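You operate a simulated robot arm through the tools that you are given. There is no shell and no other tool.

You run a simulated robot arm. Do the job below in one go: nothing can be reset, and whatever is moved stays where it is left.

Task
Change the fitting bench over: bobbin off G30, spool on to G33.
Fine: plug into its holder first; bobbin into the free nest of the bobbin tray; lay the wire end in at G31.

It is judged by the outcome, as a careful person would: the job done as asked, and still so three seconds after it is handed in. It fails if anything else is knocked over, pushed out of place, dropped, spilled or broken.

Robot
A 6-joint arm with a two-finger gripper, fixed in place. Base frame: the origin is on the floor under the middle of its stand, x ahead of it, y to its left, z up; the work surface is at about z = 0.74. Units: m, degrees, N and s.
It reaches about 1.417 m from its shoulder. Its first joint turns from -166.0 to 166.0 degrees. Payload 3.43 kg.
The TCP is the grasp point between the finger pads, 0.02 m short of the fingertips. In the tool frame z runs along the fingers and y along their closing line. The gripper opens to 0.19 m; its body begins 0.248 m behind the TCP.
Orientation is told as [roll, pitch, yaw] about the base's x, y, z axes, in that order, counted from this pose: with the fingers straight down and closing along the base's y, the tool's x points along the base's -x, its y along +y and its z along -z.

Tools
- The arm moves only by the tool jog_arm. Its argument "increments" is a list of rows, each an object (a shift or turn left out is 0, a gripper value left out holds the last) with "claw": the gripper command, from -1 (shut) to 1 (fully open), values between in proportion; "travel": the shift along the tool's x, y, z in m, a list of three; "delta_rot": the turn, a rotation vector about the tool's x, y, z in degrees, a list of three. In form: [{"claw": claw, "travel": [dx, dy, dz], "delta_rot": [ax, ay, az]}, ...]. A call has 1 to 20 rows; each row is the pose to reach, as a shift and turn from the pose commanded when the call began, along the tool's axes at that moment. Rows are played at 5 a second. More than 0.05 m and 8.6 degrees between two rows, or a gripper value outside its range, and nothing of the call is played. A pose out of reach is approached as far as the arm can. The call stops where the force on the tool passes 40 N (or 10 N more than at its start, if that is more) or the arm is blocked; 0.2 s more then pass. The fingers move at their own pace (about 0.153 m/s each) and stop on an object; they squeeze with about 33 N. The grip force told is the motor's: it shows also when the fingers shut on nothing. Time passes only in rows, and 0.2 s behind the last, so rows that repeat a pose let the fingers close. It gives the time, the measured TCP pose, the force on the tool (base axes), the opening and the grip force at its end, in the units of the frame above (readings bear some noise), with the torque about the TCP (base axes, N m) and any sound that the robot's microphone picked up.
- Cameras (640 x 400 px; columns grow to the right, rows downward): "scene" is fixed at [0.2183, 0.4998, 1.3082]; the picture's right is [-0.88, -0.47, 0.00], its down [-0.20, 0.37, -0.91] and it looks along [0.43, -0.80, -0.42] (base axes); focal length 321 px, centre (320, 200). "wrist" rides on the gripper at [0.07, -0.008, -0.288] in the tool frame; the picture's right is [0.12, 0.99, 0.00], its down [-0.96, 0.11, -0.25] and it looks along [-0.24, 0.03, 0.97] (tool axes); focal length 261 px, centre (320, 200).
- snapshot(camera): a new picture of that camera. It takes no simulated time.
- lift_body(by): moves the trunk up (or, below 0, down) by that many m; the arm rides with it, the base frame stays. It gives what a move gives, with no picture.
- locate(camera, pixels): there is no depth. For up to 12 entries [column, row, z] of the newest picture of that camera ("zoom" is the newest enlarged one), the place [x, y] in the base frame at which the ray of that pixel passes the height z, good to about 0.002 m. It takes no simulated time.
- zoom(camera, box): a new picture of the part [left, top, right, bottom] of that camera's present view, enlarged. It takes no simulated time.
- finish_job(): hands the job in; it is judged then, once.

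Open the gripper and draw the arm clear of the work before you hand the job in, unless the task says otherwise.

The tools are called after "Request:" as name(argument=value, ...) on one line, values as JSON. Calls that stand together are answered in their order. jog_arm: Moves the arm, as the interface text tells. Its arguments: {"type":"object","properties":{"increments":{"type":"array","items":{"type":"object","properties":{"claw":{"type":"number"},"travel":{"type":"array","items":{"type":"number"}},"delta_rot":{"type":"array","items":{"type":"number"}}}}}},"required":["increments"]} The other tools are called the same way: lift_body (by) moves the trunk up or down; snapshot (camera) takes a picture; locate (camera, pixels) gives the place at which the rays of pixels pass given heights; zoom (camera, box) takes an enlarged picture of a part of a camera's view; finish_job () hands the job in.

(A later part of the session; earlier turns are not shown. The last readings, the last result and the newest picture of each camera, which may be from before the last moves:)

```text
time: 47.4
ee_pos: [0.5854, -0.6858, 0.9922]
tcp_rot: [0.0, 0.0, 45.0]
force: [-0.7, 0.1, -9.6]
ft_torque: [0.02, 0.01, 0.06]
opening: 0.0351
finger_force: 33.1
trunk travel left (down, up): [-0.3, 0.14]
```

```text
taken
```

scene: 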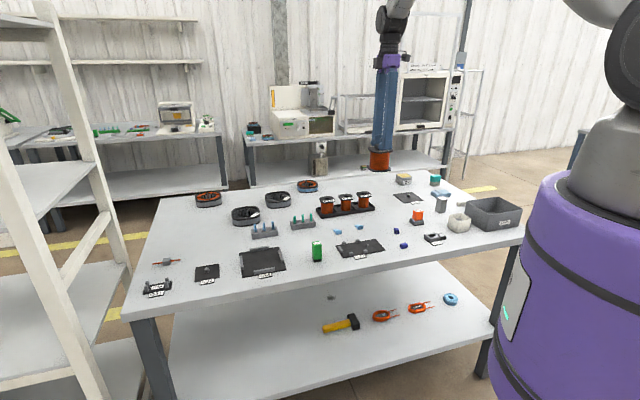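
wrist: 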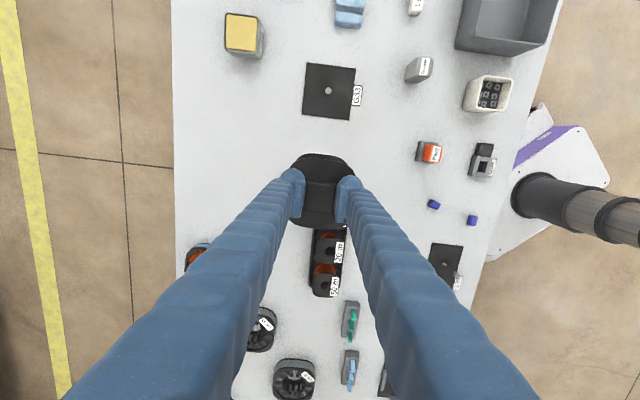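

I measure the G33 plate and pin from here, and the held spool's knob/flange position.

Request:
zoom(camera="wrist", box=[295, 55, 375, 125])

```text
5.71 times, centred on (335, 90) of wrist
```

zoom: 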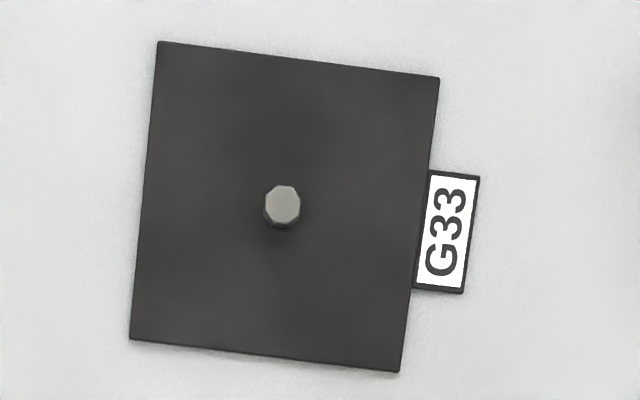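

Request:
locate(camera="zoom", pixels=[[159, 41, 0.744], [440, 78, 0.744], [398, 372, 0.744], [130, 339, 0.744], [283, 205, 0.757], [283, 213, 0.75], [283, 218, 0.744], [265, 205, 0.757], [301, 205, 0.757]])

Request:
zoom(camera="wrist", box=[270, 140, 370, 230])

Request:
zoom(camera="scene", box=[350, 130, 410, 190])

```text
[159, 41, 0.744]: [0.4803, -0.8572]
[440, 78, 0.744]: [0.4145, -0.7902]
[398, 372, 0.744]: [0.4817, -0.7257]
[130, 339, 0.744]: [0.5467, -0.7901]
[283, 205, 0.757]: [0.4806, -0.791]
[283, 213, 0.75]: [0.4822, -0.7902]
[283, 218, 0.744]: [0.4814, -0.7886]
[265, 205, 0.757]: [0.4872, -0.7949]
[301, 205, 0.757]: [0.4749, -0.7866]
```

```text
4.44 times, centred on (320, 185) of wrist
```

zoom: 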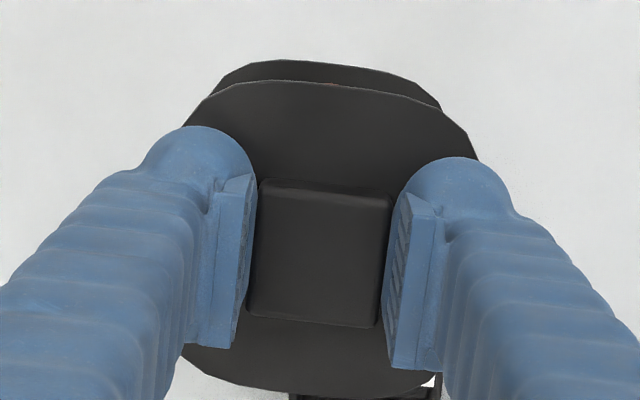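

```text
6.67 times, centred on (380, 160) of scene
```

zoom: 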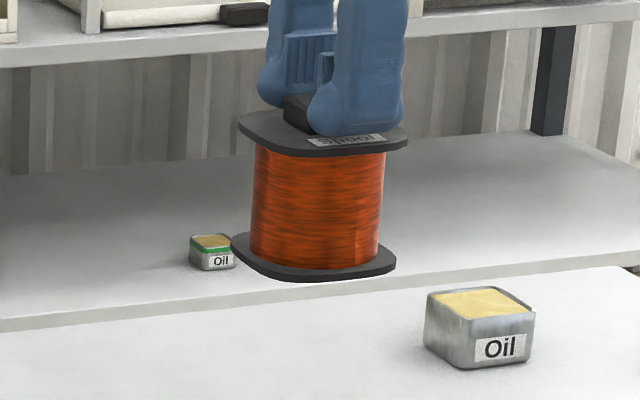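

Request:
locate(camera="wrist", pixels=[[306.5, 180.8, 0.984], [336.4, 184, 0.984], [333.1, 213.6, 0.984], [303.6, 210.9, 0.984]])

```text
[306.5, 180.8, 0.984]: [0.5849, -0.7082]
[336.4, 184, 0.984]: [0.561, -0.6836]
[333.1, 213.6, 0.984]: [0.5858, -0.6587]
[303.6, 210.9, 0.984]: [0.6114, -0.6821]
```

The pin is at (0.4807, -0.7908) and the spool axis at about (0.5862, -0.6842). I bring the spool over the pin and lower to just above it.

Request:
jog_arm(increments=[{"travel": [0.012, 0, 0]}, {"travel": [0.036, -0.0002, 0]}, {"travel": [0.07, -0.0004, 0]}, {"travel": [0.105, -0.0006, 0]}, {"travel": [0.135, -0.0008, 0]}, {"travel": [0.15, -0.0008, 0]}, {"travel": [0.15, -0.0008, 0.012]}, {"travel": [0.15, -0.0008, 0.035]}, {"travel": [0.15, -0.0008, 0.065]}, {"travel": [0.15, -0.0008, 0.09]}, {"travel": [0.15, -0.0008, 0.11]}, {"travel": [0.15, -0.0008, 0.117]}, {"travel": [0.15, -0.0008, 0.117]}])

Request:
snapshot(camera="wrist")

Request:
zoom(camera="scene", box=[375, 155, 440, 215])

Request:
zoom(camera="wrist", box=[260, 120, 380, 240])

```text
time: 50.2
ee_pos: [0.4801, -0.7925, 0.8756]
tcp_rot: [0.1, 0.0, 45.0]
force: [0.2, 0.1, -8.5]
ft_torque: [-0.03, 0.0, 0.03]
opening: 0.0354
finger_force: 33.3
trunk travel left (down, up): [-0.3, 0.14]
```

```text
taken
```

wrist: 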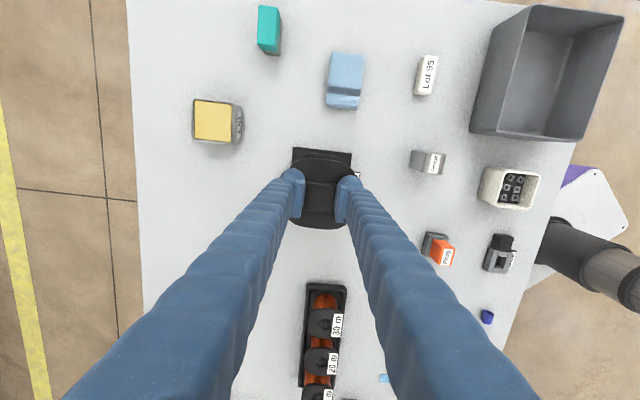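

```text
6.67 times, centred on (408, 185) of scene
```

zoom: 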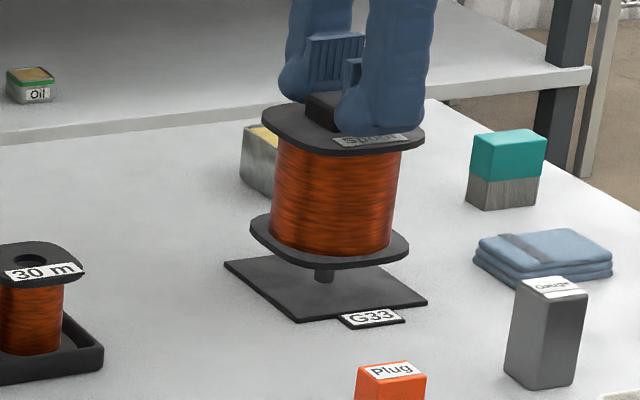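

```text
3.33 times, centred on (320, 180) of wrist
```

zoom: 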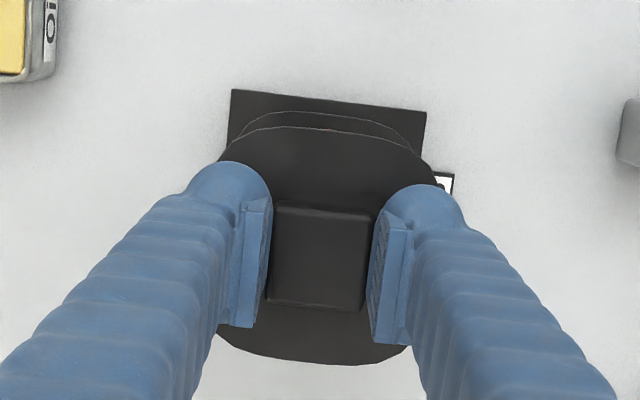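

The spool hangs centred over the pin. I lower slowly and watch whether the weight is taken early (which would mean resting on the pin).

Request:
jog_arm(increments=[{"travel": [0, 0, 0.005]}, {"travel": [0, 0, 0.01]}, {"travel": [0, 0, 0.014]}, {"travel": [0, 0, 0.018]}, {"travel": [0, 0, 0.02]}, {"travel": [0, 0, 0.02]}])

Request:
zoom(camera="scene", box=[375, 155, 440, 215])

```text
time: 51.6
ee_pos: [0.48, -0.7933, 0.8545]
tcp_rot: [0.1, 0.1, 44.9]
force: [-0.8, 0.0, -9.1]
ft_torque: [0.0, 0.04, -0.02]
opening: 0.0351
finger_force: 32.8
trunk travel left (down, up): [-0.3, 0.14]
```

```text
6.67 times, centred on (408, 185) of scene
```

zoom: 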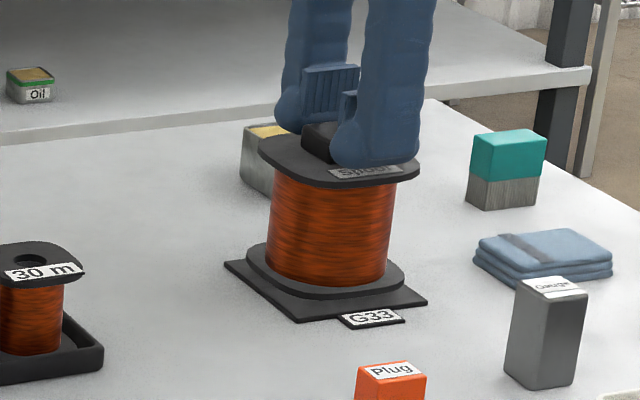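

Still bearing full weight with the flange below the pin top, so the pin is inside the hole. I lower the last few millimetres.

Request:
jog_arm(increments=[{"travel": [0, 0, 0.002]}, {"travel": [0, 0, 0.004]}, {"travel": [0, 0, 0.006]}, {"travel": [0, 0, 0.007]}, {"travel": [0, 0, 0.007]}])

Request:
zoom(camera="scene", box=[375, 155, 440, 215])

```text
time: 52.8
ee_pos: [0.4804, -0.7919, 0.847]
tcp_rot: [0.2, 0.0, 44.9]
force: [-0.1, 0.5, -7.6]
ft_torque: [0.0, -0.02, 0.03]
opening: 0.0354
finger_force: 32.9
trunk travel left (down, up): [-0.3, 0.14]
```

```text
6.67 times, centred on (408, 185) of scene
```

zoom: 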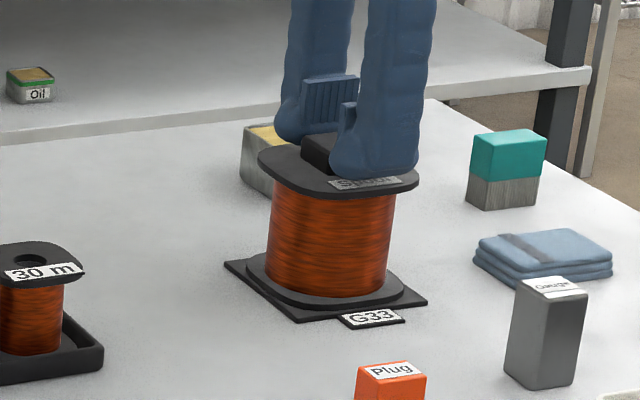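

Just short of contact (-7.6 N). I lower 3 mm more in small steps until it rests.

Request:
jog_arm(increments=[{"travel": [0, 0, 0.001]}, {"travel": [0, 0, 0.002]}, {"travel": [0, 0, 0.0025]}, {"travel": [0, 0, 0.0025]}])

```text
time: 53.8
ee_pos: [0.4796, -0.7913, 0.8485]
tcp_rot: [0.0, 0.2, 45.0]
force: [-1.3, 0.2, 16.5]
ft_torque: [0.1, 0.01, 0.0]
opening: 0.0354
finger_force: 32.6
trunk travel left (down, up): [-0.3, 0.14]
```

The spool now rests on the plate (+16.5 N). I ease off 1.5 mm, open, and check before rising.

Request:
jog_arm(increments=[{"claw": -1, "travel": [0, 0, -0.001]}, {"claw": -1, "travel": [0, 0, -0.0015]}, {"claw": -0.55, "travel": [0, 0, -0.0015]}, {"claw": -0.4, "travel": [0, 0, -0.0015]}, {"claw": -0.25, "travel": [0, 0, -0.0015]}, {"claw": -0.2, "travel": [0, 0, -0.0015]}, {"claw": -0.2, "travel": [0, 0, -0.0015]}])

Request:
zoom(camera="scene", box=[375, 155, 440, 215])

Request:
zoom(camera="wrist", box=[260, 120, 380, 240])

```text
time: 55.4
ee_pos: [0.479, -0.7925, 0.8454]
tcp_rot: [-0.1, 0.0, 45.1]
force: [0.7, 0.2, -0.5]
ft_torque: [0.02, 0.01, 0.01]
opening: 0.076
finger_force: 0.1
trunk travel left (down, up): [-0.3, 0.14]
```

```text
6.67 times, centred on (408, 185) of scene
```

zoom: 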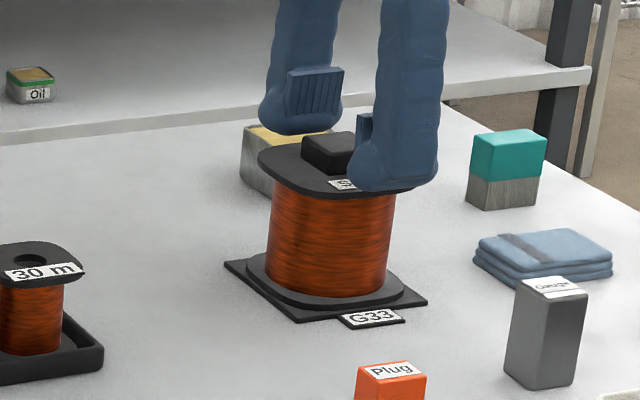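

```text
3.33 times, centred on (320, 180) of wrist
```

zoom: 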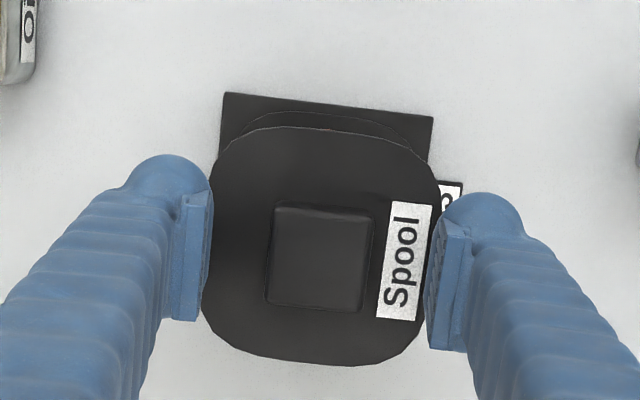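

The spool stands on G33. I rise clear.

Request:
jog_arm(increments=[{"claw": -0.2, "travel": [0, 0, -0.01]}, {"claw": -0.2, "travel": [0, 0, -0.04]}, {"claw": -0.2, "travel": [0, 0, -0.08]}, {"claw": -0.2, "travel": [0, 0, -0.12]}, {"claw": -0.2, "travel": [0, 0, -0.14]}, {"claw": -0.2, "travel": [0, 0, -0.14]}])

Request:
snapshot(camera="scene")

Request:
zoom(camera="scene", box=[370, 160, 450, 215])

Request:
zoom(camera="wrist", box=[240, 110, 400, 250])

```text
time: 56.8
ee_pos: [0.4801, -0.7915, 0.99]
tcp_rot: [0.0, 0.0, 45.0]
force: [0.0, -0.4, 0.1]
ft_torque: [-0.04, -0.02, -0.02]
opening: 0.0759
finger_force: 0.1
trunk travel left (down, up): [-0.3, 0.14]
```

```text
taken
```

scene: 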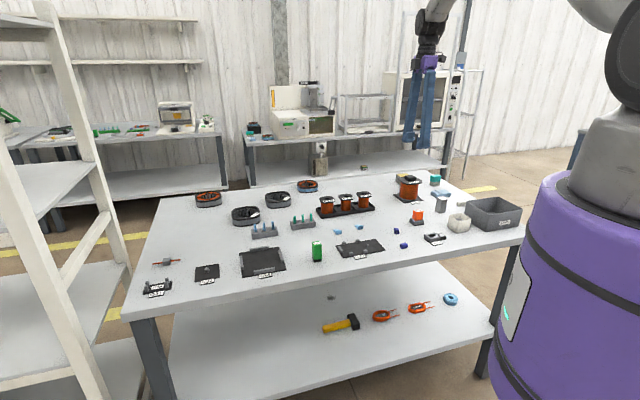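

```text
7.27 times, centred on (410, 188) of scene
```

zoom: 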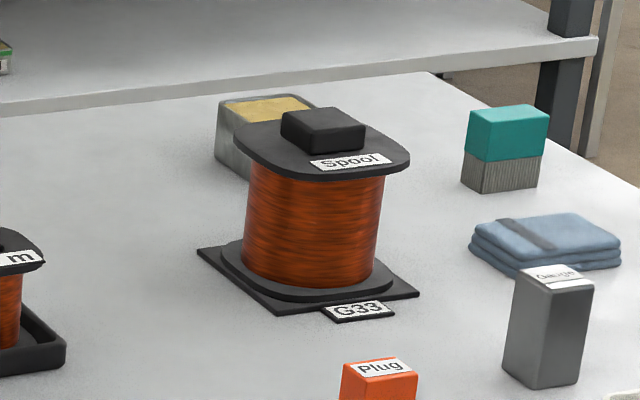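

```text
2.86 times, centred on (320, 180) of wrist
```

zoom: 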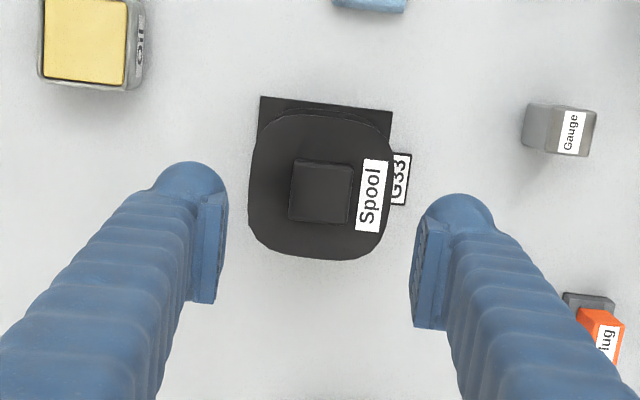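

The spool sits squarely on G33. Now I travel to above the wire end and clip at G31.

Request:
jog_arm(increments=[{"travel": [-0.0456, 0.0138, 0]}, {"travel": [-0.0912, 0.0276, 0]}, {"travel": [-0.1368, 0.0414, 0]}, {"travel": [-0.1824, 0.0552, 0]}, {"travel": [-0.228, 0.069, 0]}, {"travel": [-0.2736, 0.0827, 0]}, {"travel": [-0.3192, 0.0965, 0]}, {"travel": [-0.3648, 0.1103, 0]}, {"travel": [-0.4104, 0.1241, 0]}, {"travel": [-0.456, 0.1379, 0]}, {"travel": [-0.5016, 0.1517, 0]}, {"travel": [-0.5472, 0.1655, 0]}, {"travel": [-0.5928, 0.1793, 0]}, {"travel": [-0.6384, 0.1931, 0]}, {"travel": [-0.684, 0.2068, 0]}, {"travel": [-0.7296, 0.2206, 0]}, {"travel": [-0.7752, 0.2344, 0]}, {"travel": [-0.8208, 0.2482, 0]}, {"travel": [-0.8664, 0.262, 0]}, {"travel": [-0.912, 0.2757, 0]}])

Request:
jog_arm(increments=[{"claw": 0, "travel": [0, 0, 0.04]}, {"claw": 0, "travel": [0, 0, 0.08]}, {"claw": 0, "travel": [0, 0, 0.08]}])

Request:
snapshot(camera="wrist")

```text
time: 61.0
ee_pos: [0.9305, 0.0485, 0.9826]
tcp_rot: [0.1, 0.1, 45.1]
force: [-0.6, 0.5, -0.2]
ft_torque: [-0.05, 0.06, 0.02]
opening: 0.076
finger_force: 0.1
trunk travel left (down, up): [-0.3, 0.14]
```

```text
time: 61.8
ee_pos: [0.9298, 0.0459, 0.9036]
tcp_rot: [0.0, 0.0, 44.9]
force: [0.0, 0.8, -0.6]
ft_torque: [0.0, 0.01, -0.02]
opening: 0.0951
finger_force: 0.0
trunk travel left (down, up): [-0.3, 0.14]
```

```text
taken
```

wrist: 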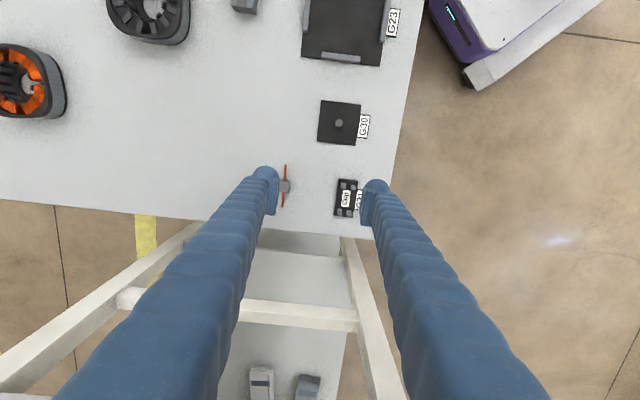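

The wire end block is at (285,187) and the clip at (345,198). I zoom for detail.

Request:
zoom(camera="wrist", box=[265, 155, 385, 230])

Request:
zoom(camera="scene", box=[138, 270, 178, 298])

Request:
zoom(camera="scene", box=[146, 250, 186, 275])

```text
5.33 times, centred on (325, 192) of wrist
```

zoom: 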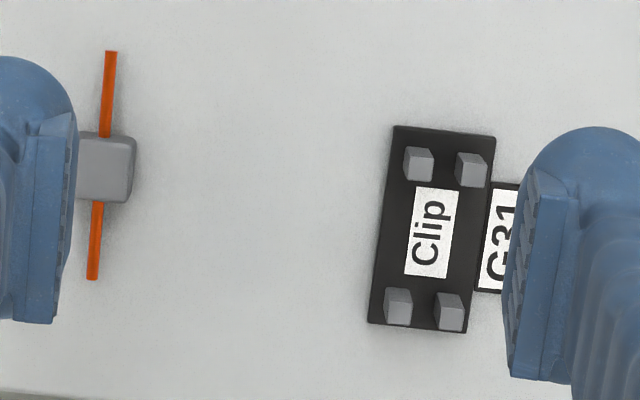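

```text
14.29 times, centred on (158, 284) of scene
```

zoom: 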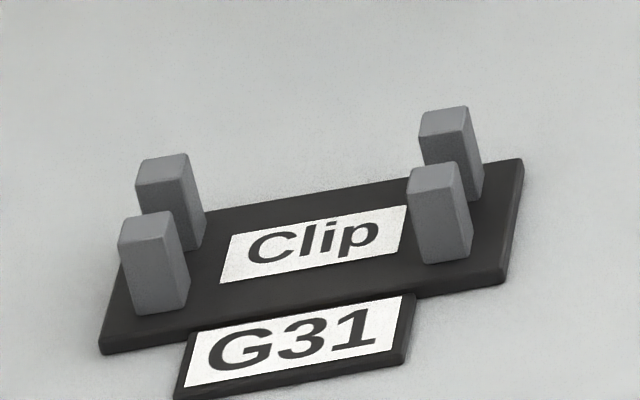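

```text
16.00 times, centred on (166, 262) of scene
```

zoom: 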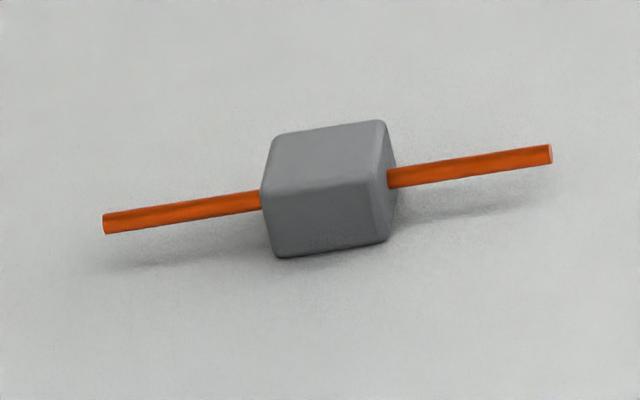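

The clip's four posts leave a slot along its length for the wire, with the block between the pairs. I zoom in strongly to measure posts, slot and the block precisely.

Request:
zoom(camera="wrist", box=[328, 175, 368, 220])

Request:
locate(camera="zoom", pixels=[[320, 200, 0.744]])

```text
8.89 times, centred on (348, 198) of wrist
```

zoom: 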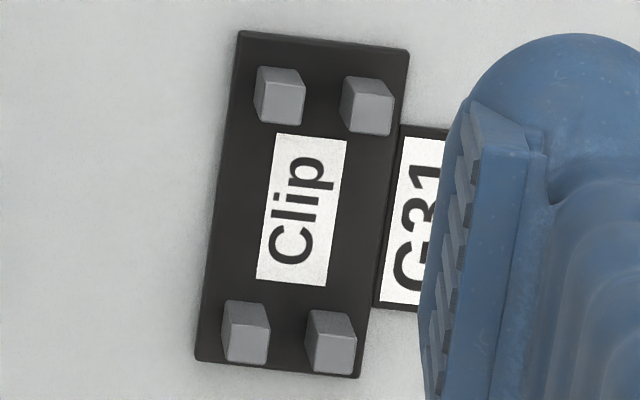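

```text
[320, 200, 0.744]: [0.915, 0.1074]
```

Request:
zoom(camera="wrist", box=[338, 180, 362, 195])

Request:
locate(camera="zoom", pixels=[[0, 0, 0.744], [640, 0, 0.744], [0, 400, 0.744], [640, 400, 0.744]])

Request:
zoom(camera="wrist", box=[332, 204, 356, 219])

Request:
locate(camera="zoom", pixels=[[0, 0, 0.744], [640, 0, 0.744], [0, 400, 0.744], [640, 400, 0.744]])

```text
16.00 times, centred on (350, 188) of wrist
```

zoom: 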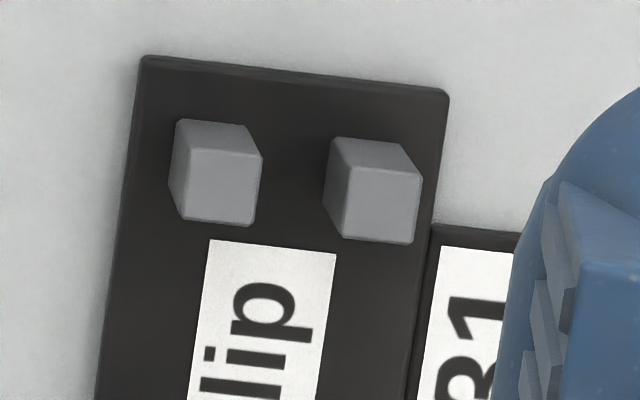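

```text
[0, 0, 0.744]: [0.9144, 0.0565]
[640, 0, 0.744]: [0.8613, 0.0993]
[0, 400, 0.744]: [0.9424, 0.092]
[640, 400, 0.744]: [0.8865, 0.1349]
```

```text
16.00 times, centred on (344, 212) of wrist
```

zoom: 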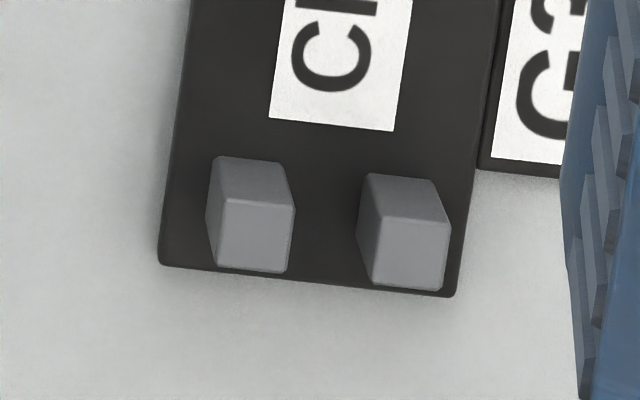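

```text
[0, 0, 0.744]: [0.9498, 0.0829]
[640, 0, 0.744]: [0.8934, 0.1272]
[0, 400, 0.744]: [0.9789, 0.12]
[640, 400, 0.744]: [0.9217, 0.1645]
```

The clip centre works out at (0.9188, 0.1067), slot about 9 mm wide, 41 mm between the post pairs. I now move over toward the wire block for a clear view of it.

Request:
jog_arm(increments=[{"claw": 0, "travel": [0, -0.03, 0]}, {"claw": 0, "travel": [0, -0.06, 0]}, {"claw": 0, "travel": [0, -0.06, 0]}])

Request:
snapshot(camera="wrist")

Request:
zoom(camera="wrist", box=[290, 160, 350, 215])

```text
time: 62.6
ee_pos: [0.9719, 0.0066, 0.9057]
tcp_rot: [0.0, -0.1, 44.9]
force: [-0.2, -0.2, 0.2]
ft_torque: [-0.05, 0.04, 0.0]
opening: 0.0951
finger_force: 0.0
trunk travel left (down, up): [-0.3, 0.14]
```

```text
taken
```

wrist: 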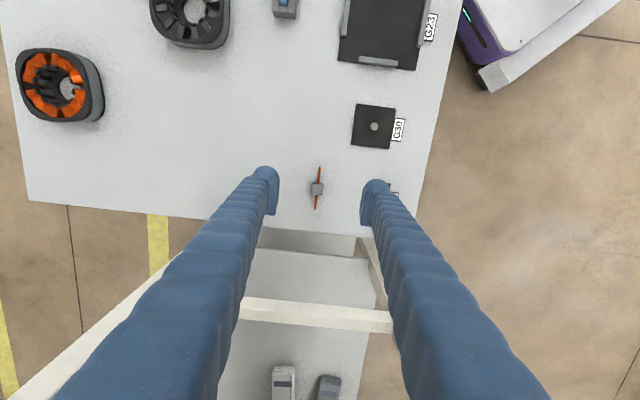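

```text
7.27 times, centred on (320, 188) of wrist
```

zoom: 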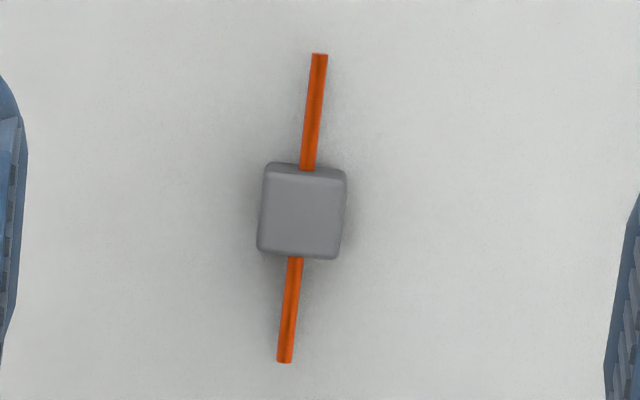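

I locate the block's corners and the wire's ends.

Request:
locate(camera="zoom", pixels=[[268, 172, 0.755], [347, 180, 0.755], [338, 258, 0.755], [258, 249, 0.755], [320, 54, 0.748], [285, 362, 0.748], [308, 168, 0.748], [295, 258, 0.748]])

Request:
zoom(camera="scene", box=[146, 250, 186, 275])

Request:
locate(camera="zoom", pixels=[[275, 258, 0.74], [386, 240, 0.74], [268, 185, 0.75], [268, 185, 0.755], [268, 185, 0.76], [380, 180, 0.755], [103, 224, 0.745], [103, 224, 0.75], [552, 154, 0.745], [552, 154, 0.75]])

```text
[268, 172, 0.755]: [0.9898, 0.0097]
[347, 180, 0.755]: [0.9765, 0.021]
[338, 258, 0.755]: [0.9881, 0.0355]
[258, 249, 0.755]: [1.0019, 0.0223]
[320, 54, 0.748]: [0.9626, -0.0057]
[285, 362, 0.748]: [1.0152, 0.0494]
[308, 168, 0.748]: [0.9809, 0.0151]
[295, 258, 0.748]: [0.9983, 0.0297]
```

```text
16.00 times, centred on (166, 262) of scene
```

zoom: 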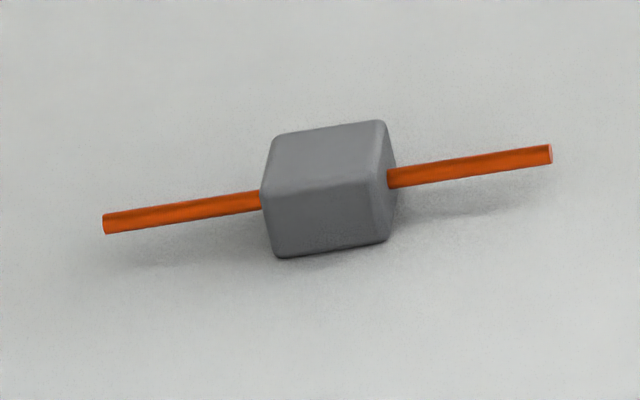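

```text
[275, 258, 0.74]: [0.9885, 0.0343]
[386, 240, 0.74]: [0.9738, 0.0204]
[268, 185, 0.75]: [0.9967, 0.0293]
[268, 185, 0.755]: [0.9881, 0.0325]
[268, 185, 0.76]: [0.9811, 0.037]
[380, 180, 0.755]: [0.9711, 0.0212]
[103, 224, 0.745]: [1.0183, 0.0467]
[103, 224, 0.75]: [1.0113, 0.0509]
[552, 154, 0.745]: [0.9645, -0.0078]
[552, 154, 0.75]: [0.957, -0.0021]
```

The block is ~18 mm square, top z≈0.755, centre (0.989, 0.022); the wire runs through it about 8 mm up. Before gripping I measure the finger pads, since they must fit between the clip posts.

Request:
zoom(camera="scene", box=[140, 175, 204, 215])

Request:
zoom(camera="wrist", box=[350, 165, 410, 235])

```text
10.00 times, centred on (172, 195) of scene
```

zoom: 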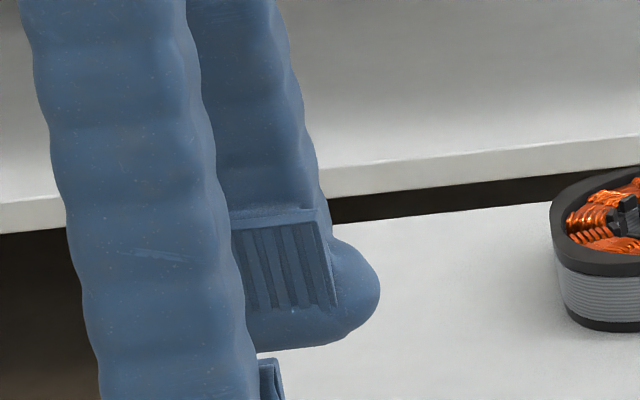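

```text
5.71 times, centred on (380, 200) of wrist
```

zoom: 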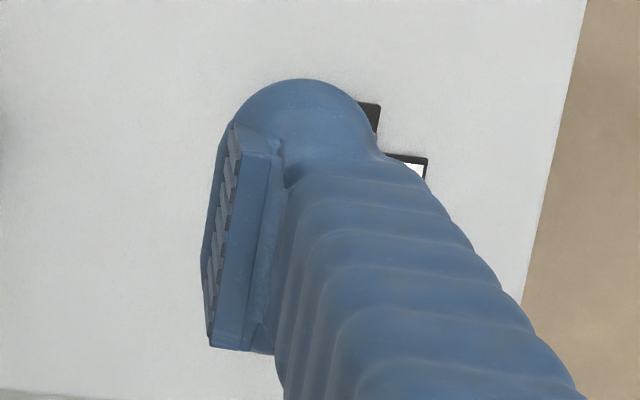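

I check the pad's lower edge height with locate: pixel (170, 205.8) in the scene view for candidate heights, against the known finger plane.

Request:
locate(camera="scene", pixels=[[170, 205.8, 0.885], [170, 205.8, 0.89], [170, 205.8, 0.895], [170, 205.8, 0.9], [170, 205.8, 0.905], [171, 197, 0.92], [171, 197, 0.925], [171, 197, 0.93]])

```text
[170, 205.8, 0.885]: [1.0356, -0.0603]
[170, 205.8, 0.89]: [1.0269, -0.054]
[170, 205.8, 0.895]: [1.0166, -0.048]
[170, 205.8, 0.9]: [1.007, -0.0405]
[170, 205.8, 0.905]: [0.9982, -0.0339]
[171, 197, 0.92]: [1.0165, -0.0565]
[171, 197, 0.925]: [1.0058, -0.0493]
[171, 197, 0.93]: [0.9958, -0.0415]
```

I work out the pad's size from the earlier G32 scene view (pad corners at (423.1,217.3), (433.8,215.6), (433.1,224), (423.5,225.3)).

Request:
locate(camera="scene", pixels=[[423.1, 217.25, 0.8], [423.1, 217.25, 0.81], [423.1, 217.25, 0.82], [433.75, 215.6, 0.8], [433.75, 215.6, 0.81], [433.75, 215.6, 0.82], [433.1, 224, 0.77], [433.1, 224, 0.78], [433.1, 224, 0.79], [423.5, 225.25, 0.77], [423.5, 225.25, 0.78], [423.5, 225.25, 0.79]])

```text
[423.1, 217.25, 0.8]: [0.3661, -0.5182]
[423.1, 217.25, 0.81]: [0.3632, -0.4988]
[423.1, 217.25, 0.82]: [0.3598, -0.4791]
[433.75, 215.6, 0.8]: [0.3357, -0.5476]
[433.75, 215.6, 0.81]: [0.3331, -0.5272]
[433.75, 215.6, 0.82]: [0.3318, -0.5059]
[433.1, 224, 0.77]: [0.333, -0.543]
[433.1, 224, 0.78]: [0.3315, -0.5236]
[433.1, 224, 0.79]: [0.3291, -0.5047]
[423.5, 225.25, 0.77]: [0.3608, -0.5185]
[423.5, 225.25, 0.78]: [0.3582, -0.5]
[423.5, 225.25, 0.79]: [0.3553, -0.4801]
```

The fingertip bulge is round and its pads sit above post-top height, so it can lay the block in between the posts. I go above the block with a narrower opening and check alignment.

Request:
jog_arm(increments=[{"claw": -0.3, "travel": [-0.012, 0, 0.035]}, {"claw": -0.45, "travel": [-0.0236, 0, 0.07]}, {"claw": -0.45, "travel": [-0.0236, 0, 0.105]}, {"claw": -0.45, "travel": [-0.0236, 0, 0.105]}])

Request:
zoom(camera="wrist", box=[270, 150, 370, 220])

Request:
locate(camera="zoom", pixels=[[320, 200, 0.755]])

```text
time: 63.6
ee_pos: [0.9891, 0.0244, 0.8017]
tcp_rot: [0.0, 0.0, 45.0]
force: [0.0, -1.1, -0.3]
ft_torque: [0.03, 0.0, 0.05]
opening: 0.0523
finger_force: 0.1
trunk travel left (down, up): [-0.3, 0.14]
```

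```text
5.71 times, centred on (320, 185) of wrist
```

zoom: 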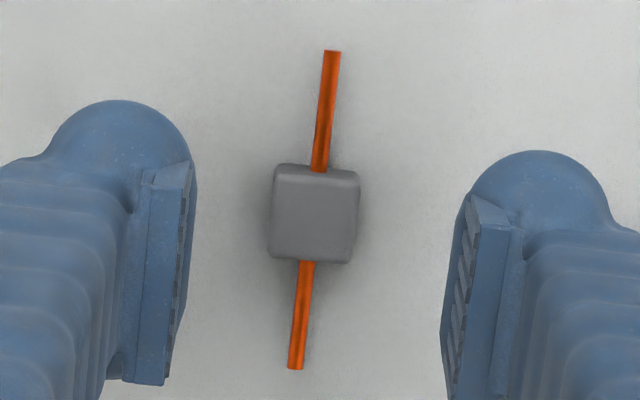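

```text
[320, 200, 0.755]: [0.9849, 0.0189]
```

Request:
locate(camera="zoom", pixels=[[279, 171, 0.755], [359, 178, 0.755], [350, 263, 0.755], [269, 255, 0.755], [332, 52, 0.748], [296, 368, 0.748]])

Request:
jog_arm(increments=[{"claw": -0.45, "travel": [0, 0, 0]}])

```text
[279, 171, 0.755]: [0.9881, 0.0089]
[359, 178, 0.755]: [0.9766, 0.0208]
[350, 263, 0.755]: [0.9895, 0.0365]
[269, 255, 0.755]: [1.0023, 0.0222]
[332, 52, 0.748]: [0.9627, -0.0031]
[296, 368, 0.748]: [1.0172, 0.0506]
```

```text
time: 64.0
ee_pos: [0.9899, 0.0239, 0.8002]
tcp_rot: [0.0, -0.1, 45.0]
force: [-1.3, -0.6, -0.1]
ft_torque: [0.03, -0.02, -0.01]
opening: 0.0522
finger_force: 0.1
trunk travel left (down, up): [-0.3, 0.14]
```

The block is centred within ~1.5 mm. I correct by 1 mm and lower until the tips are about 2 mm above the table.

Request:
jog_arm(increments=[{"claw": -0.45, "travel": [0.001, -0.0008, 0.015]}, {"claw": -0.45, "travel": [0.001, -0.0008, 0.027]}, {"claw": -0.45, "travel": [0.001, -0.0008, 0.034]}, {"claw": -0.45, "travel": [0.001, -0.0008, 0.038]}, {"claw": -0.45, "travel": [0.001, -0.0008, 0.038]}])

Request:
zoom(camera="wrist", box=[270, 150, 370, 220])

Request:
zoom(camera="scene", box=[136, 235, 200, 275])

```text
time: 65.2
ee_pos: [0.9881, 0.0212, 0.7622]
tcp_rot: [0.0, 0.0, 45.0]
force: [-0.6, 0.3, 0.2]
ft_torque: [-0.01, 0.03, -0.01]
opening: 0.0521
finger_force: 0.1
trunk travel left (down, up): [-0.3, 0.14]
```

```text
5.71 times, centred on (320, 185) of wrist
```

zoom: 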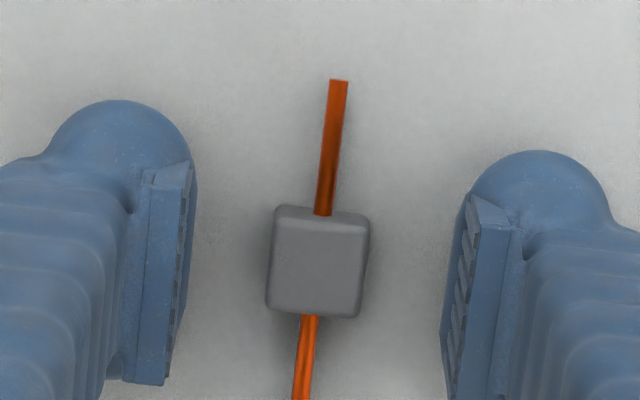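

```text
10.00 times, centred on (168, 255) of scene
```

zoom: 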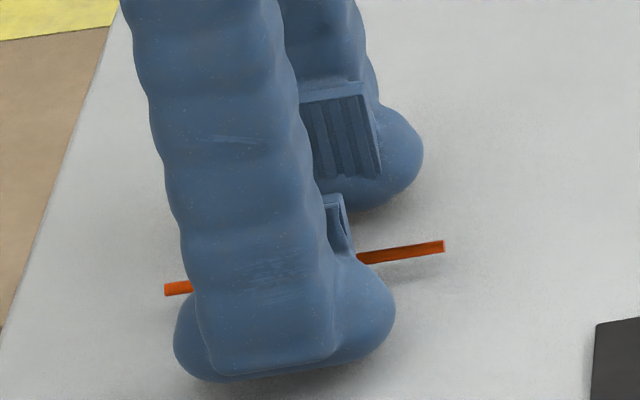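

No contact with the table; the block is centred between the fingers. I close gently.

Request:
jog_arm(increments=[{"claw": -0.55}, {"claw": -0.65}, {"claw": -0.75}, {"claw": -0.85}, {"claw": -0.95}, {"claw": -1}, {"claw": -1}])

Request:
zoom(camera="wrist", box=[270, 150, 370, 220])

Request:
zoom(camera="scene", box=[136, 235, 200, 275])

```text
time: 66.8
ee_pos: [0.9896, 0.0206, 0.7627]
tcp_rot: [0.0, 0.1, 45.0]
force: [0.9, 0.5, -0.1]
ft_torque: [0.03, 0.04, 0.03]
opening: 0.0172
finger_force: 33.3
trunk travel left (down, up): [-0.3, 0.14]
```

```text
5.71 times, centred on (320, 185) of wrist
```

zoom: 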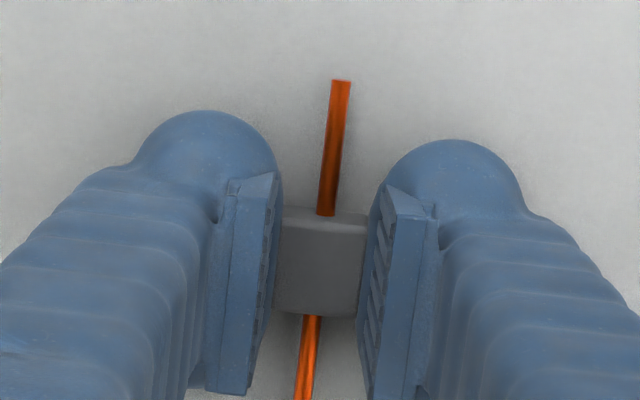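

```text
10.00 times, centred on (168, 255) of scene
```

zoom: 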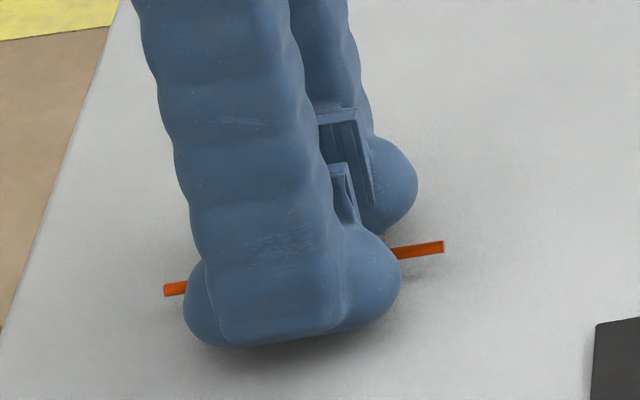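

Gripped at 0.0172 m. I lift and check the wire stays level.

Request:
jog_arm(increments=[{"travel": [0, 0, -0.004]}, {"travel": [0, 0, -0.012]}, {"travel": [0, 0, -0.025]}, {"travel": [0, 0, -0.045]}, {"travel": [0, 0, -0.06]}, {"travel": [0, 0, -0.06]}])

Request:
zoom(camera="wrist", box=[270, 150, 370, 220])

Request:
zoom(camera="scene", box=[128, 215, 208, 295])

```text
time: 68.2
ee_pos: [0.99, 0.0222, 0.8227]
tcp_rot: [0.1, 0.1, 45.1]
force: [-0.1, 0.0, -0.2]
ft_torque: [-0.01, 0.02, -0.04]
opening: 0.0175
finger_force: 33.1
trunk travel left (down, up): [-0.3, 0.14]
```

```text
5.71 times, centred on (320, 185) of wrist
```

zoom: 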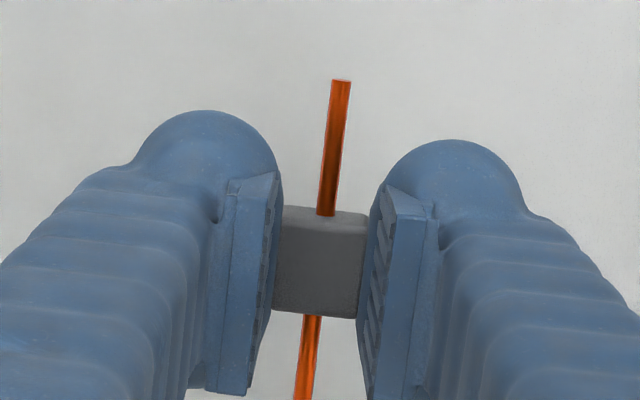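

```text
5.00 times, centred on (168, 255) of scene
```

zoom: 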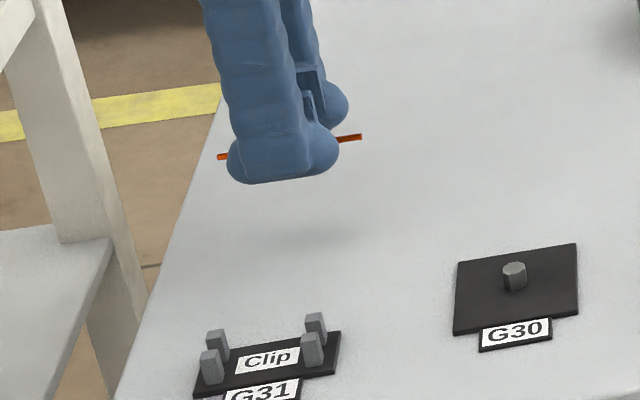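

The block and wire hang level. I move over the clip at this height and check alignment from both cameras.

Request:
jog_arm(increments=[{"travel": [-0.002, 0.025, 0]}, {"travel": [-0.005, 0.055, 0]}, {"travel": [-0.0075, 0.085, 0]}, {"travel": [-0.0098, 0.1102, 0]}, {"travel": [-0.0098, 0.1102, 0]}, {"travel": [-0.0098, 0.1102, 0]}])

Request:
zoom(camera="scene", box=[126, 245, 190, 305])

Request:
zoom(camera="wrist", box=[270, 150, 370, 220])

```text
time: 69.6
ee_pos: [0.9181, 0.1045, 0.8255]
tcp_rot: [0.0, 0.0, 44.9]
force: [0.1, 0.1, 0.0]
ft_torque: [0.04, 0.02, 0.0]
opening: 0.0174
finger_force: 34.0
trunk travel left (down, up): [-0.3, 0.14]
```

```text
6.67 times, centred on (158, 275) of scene
```

zoom: 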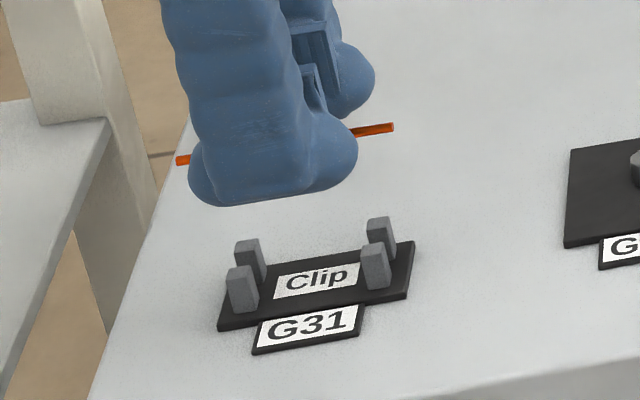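

```text
5.71 times, centred on (320, 185) of wrist
```

zoom: 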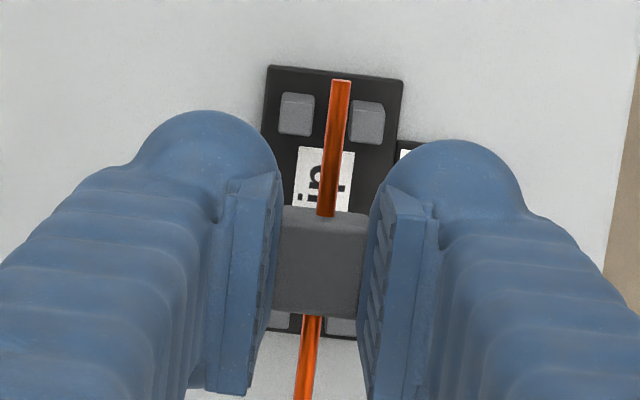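

I locate the wire at its present height and the slot centres at post-top height.

Request:
locate(camera="zoom", pixels=[[340, 81, 0.808], [327, 214, 0.808], [311, 318, 0.808], [315, 118, 0.757], [349, 122, 0.757], [331, 120, 0.757], [290, 325, 0.757], [326, 328, 0.757], [268, 66, 0.743], [404, 80, 0.743]])

Request:
zoom(camera="wrist", box=[305, 155, 345, 180])

```text
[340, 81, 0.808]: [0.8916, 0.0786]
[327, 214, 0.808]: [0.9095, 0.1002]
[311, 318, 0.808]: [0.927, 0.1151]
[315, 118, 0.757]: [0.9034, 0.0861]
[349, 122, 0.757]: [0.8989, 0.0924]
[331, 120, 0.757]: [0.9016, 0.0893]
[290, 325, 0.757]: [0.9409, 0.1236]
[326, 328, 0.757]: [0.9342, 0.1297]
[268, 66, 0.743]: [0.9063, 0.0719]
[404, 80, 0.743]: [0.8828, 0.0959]
```

```text
16.00 times, centred on (325, 168) of wrist
```

zoom: 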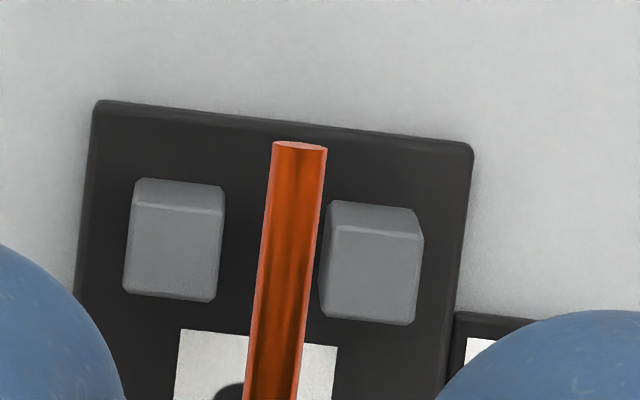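

Wire and slot lines agree within about 1 mm. I lower until the wire is just above the post tops and look again.

Request:
jog_arm(increments=[{"travel": [0, 0, 0.015]}, {"travel": [0, 0, 0.03]}, {"travel": [0, 0, 0.038]}, {"travel": [0, 0, 0.042]}, {"travel": [0, 0, 0.042]}])

Request:
zoom(camera="scene", box=[126, 255, 190, 300])

Request:
zoom(camera="wrist", box=[280, 155, 360, 230])

```text
time: 70.8
ee_pos: [0.9182, 0.1051, 0.7818]
tcp_rot: [0.0, 0.0, 44.9]
force: [0.7, -0.6, 0.0]
ft_torque: [0.01, -0.02, -0.02]
opening: 0.0172
finger_force: 32.8
trunk travel left (down, up): [-0.3, 0.14]
```

```text
8.89 times, centred on (158, 278) of scene
```

zoom: 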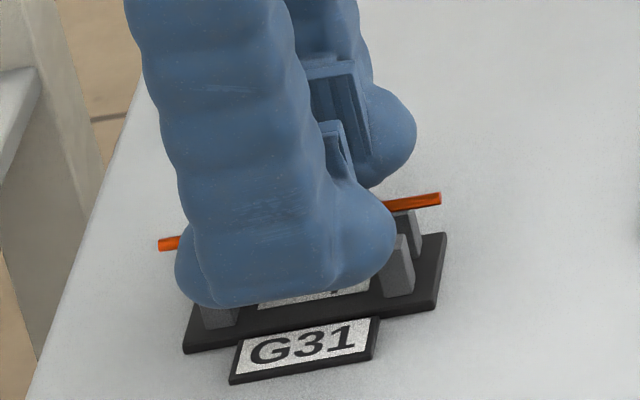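

```text
5.33 times, centred on (320, 192) of wrist
```

zoom: 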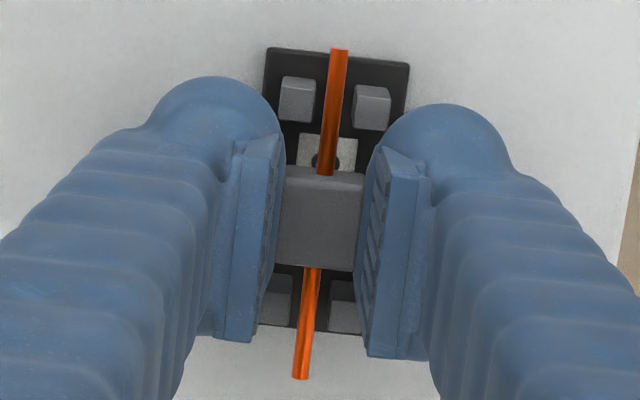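

The wire lies right over the slot. I lower in small steps, watching for any contact of fingers with posts.

Request:
jog_arm(increments=[{"travel": [0, 0, 0.002]}, {"travel": [0, 0, 0.004]}, {"travel": [0, 0, 0.006]}, {"travel": [0, 0, 0.0075]}, {"travel": [0, 0, 0.0075]}])

Request:
zoom(camera="wrist", box=[280, 155, 360, 230])

Request:
zoom(camera="scene", box=[126, 255, 190, 300])

```text
time: 72.0
ee_pos: [0.919, 0.1059, 0.7755]
tcp_rot: [0.0, 0.1, 45.0]
force: [0.2, 0.1, -0.3]
ft_torque: [0.02, -0.02, 0.0]
opening: 0.0174
finger_force: 32.7
trunk travel left (down, up): [-0.3, 0.14]
```

```text
5.33 times, centred on (320, 192) of wrist
```

zoom: 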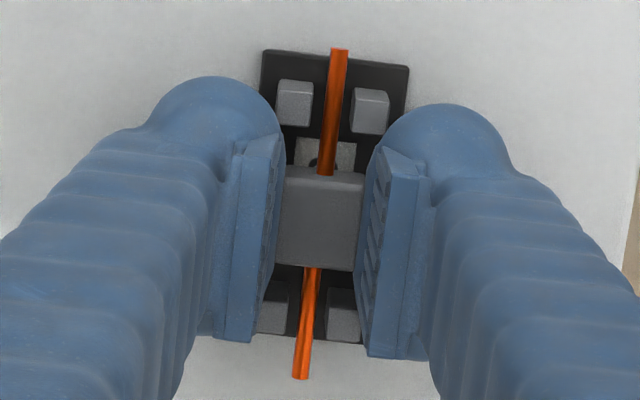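

```text
8.89 times, centred on (158, 278) of scene
```

zoom: 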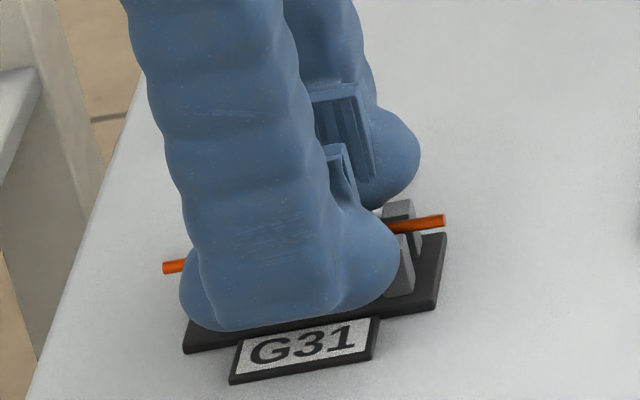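

No contact yet. I continue downward another 4 mm.

Request:
jog_arm(increments=[{"travel": [0, 0, 0.0015]}, {"travel": [0, 0, 0.003]}, {"travel": [0, 0, 0.004]}, {"travel": [0, 0, 0.004]}])

Request:
zoom(camera="wrist", box=[280, 155, 360, 230])

Request:
zoom(camera="scene", box=[126, 255, 190, 300])

```text
time: 73.0
ee_pos: [0.9189, 0.106, 0.7701]
tcp_rot: [0.1, 0.0, 45.0]
force: [1.4, 4.4, 6.0]
ft_torque: [0.03, 0.12, -0.08]
opening: 0.0174
finger_force: 33.1
trunk travel left (down, up): [-0.3, 0.14]
```

```text
5.33 times, centred on (320, 192) of wrist
```

zoom: 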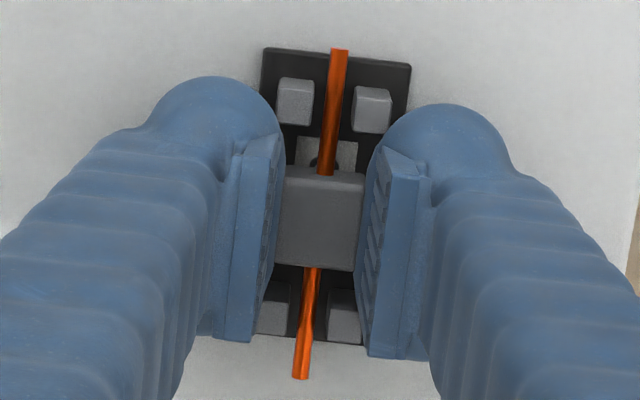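

```text
8.89 times, centred on (158, 278) of scene
```

zoom: 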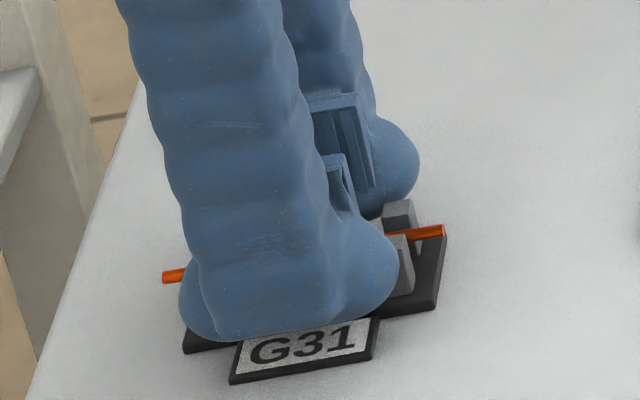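

A light contact (6 N) appears, and its torque points to post B (-e1, +e2) touching the +e2 fingertip. I back off 2 mm, shift 1.3 mm along +e1 and 0.8 mm along +e2, and lower again.

Request:
jog_arm(increments=[{"travel": [0, 0, -0.002]}, {"travel": [-0.0013, 0.0008, -0.002]}, {"travel": [-0.0013, 0.0008, -0.0005]}, {"travel": [-0.0013, 0.0008, 0.0005]}, {"travel": [-0.0013, 0.0008, 0.0005]}])

Request:
zoom(camera="wrist", box=[280, 155, 360, 230])

```text
time: 74.2
ee_pos: [0.9194, 0.1072, 0.7701]
tcp_rot: [0.0, 0.1, 45.1]
force: [3.7, -2.6, 8.6]
ft_torque: [-0.08, -0.03, 0.05]
opening: 0.0174
finger_force: 32.8
trunk travel left (down, up): [-0.3, 0.14]
```

```text
5.33 times, centred on (320, 192) of wrist
```

zoom: 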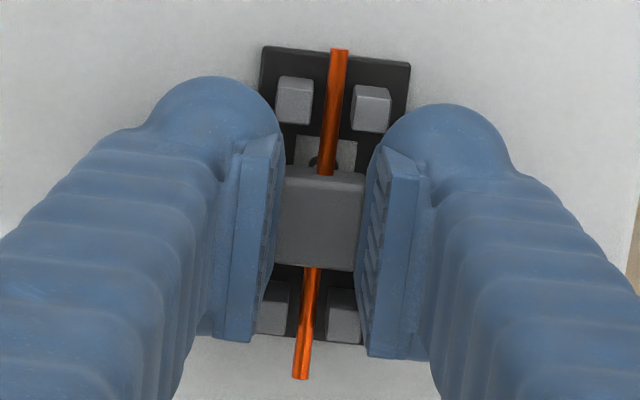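

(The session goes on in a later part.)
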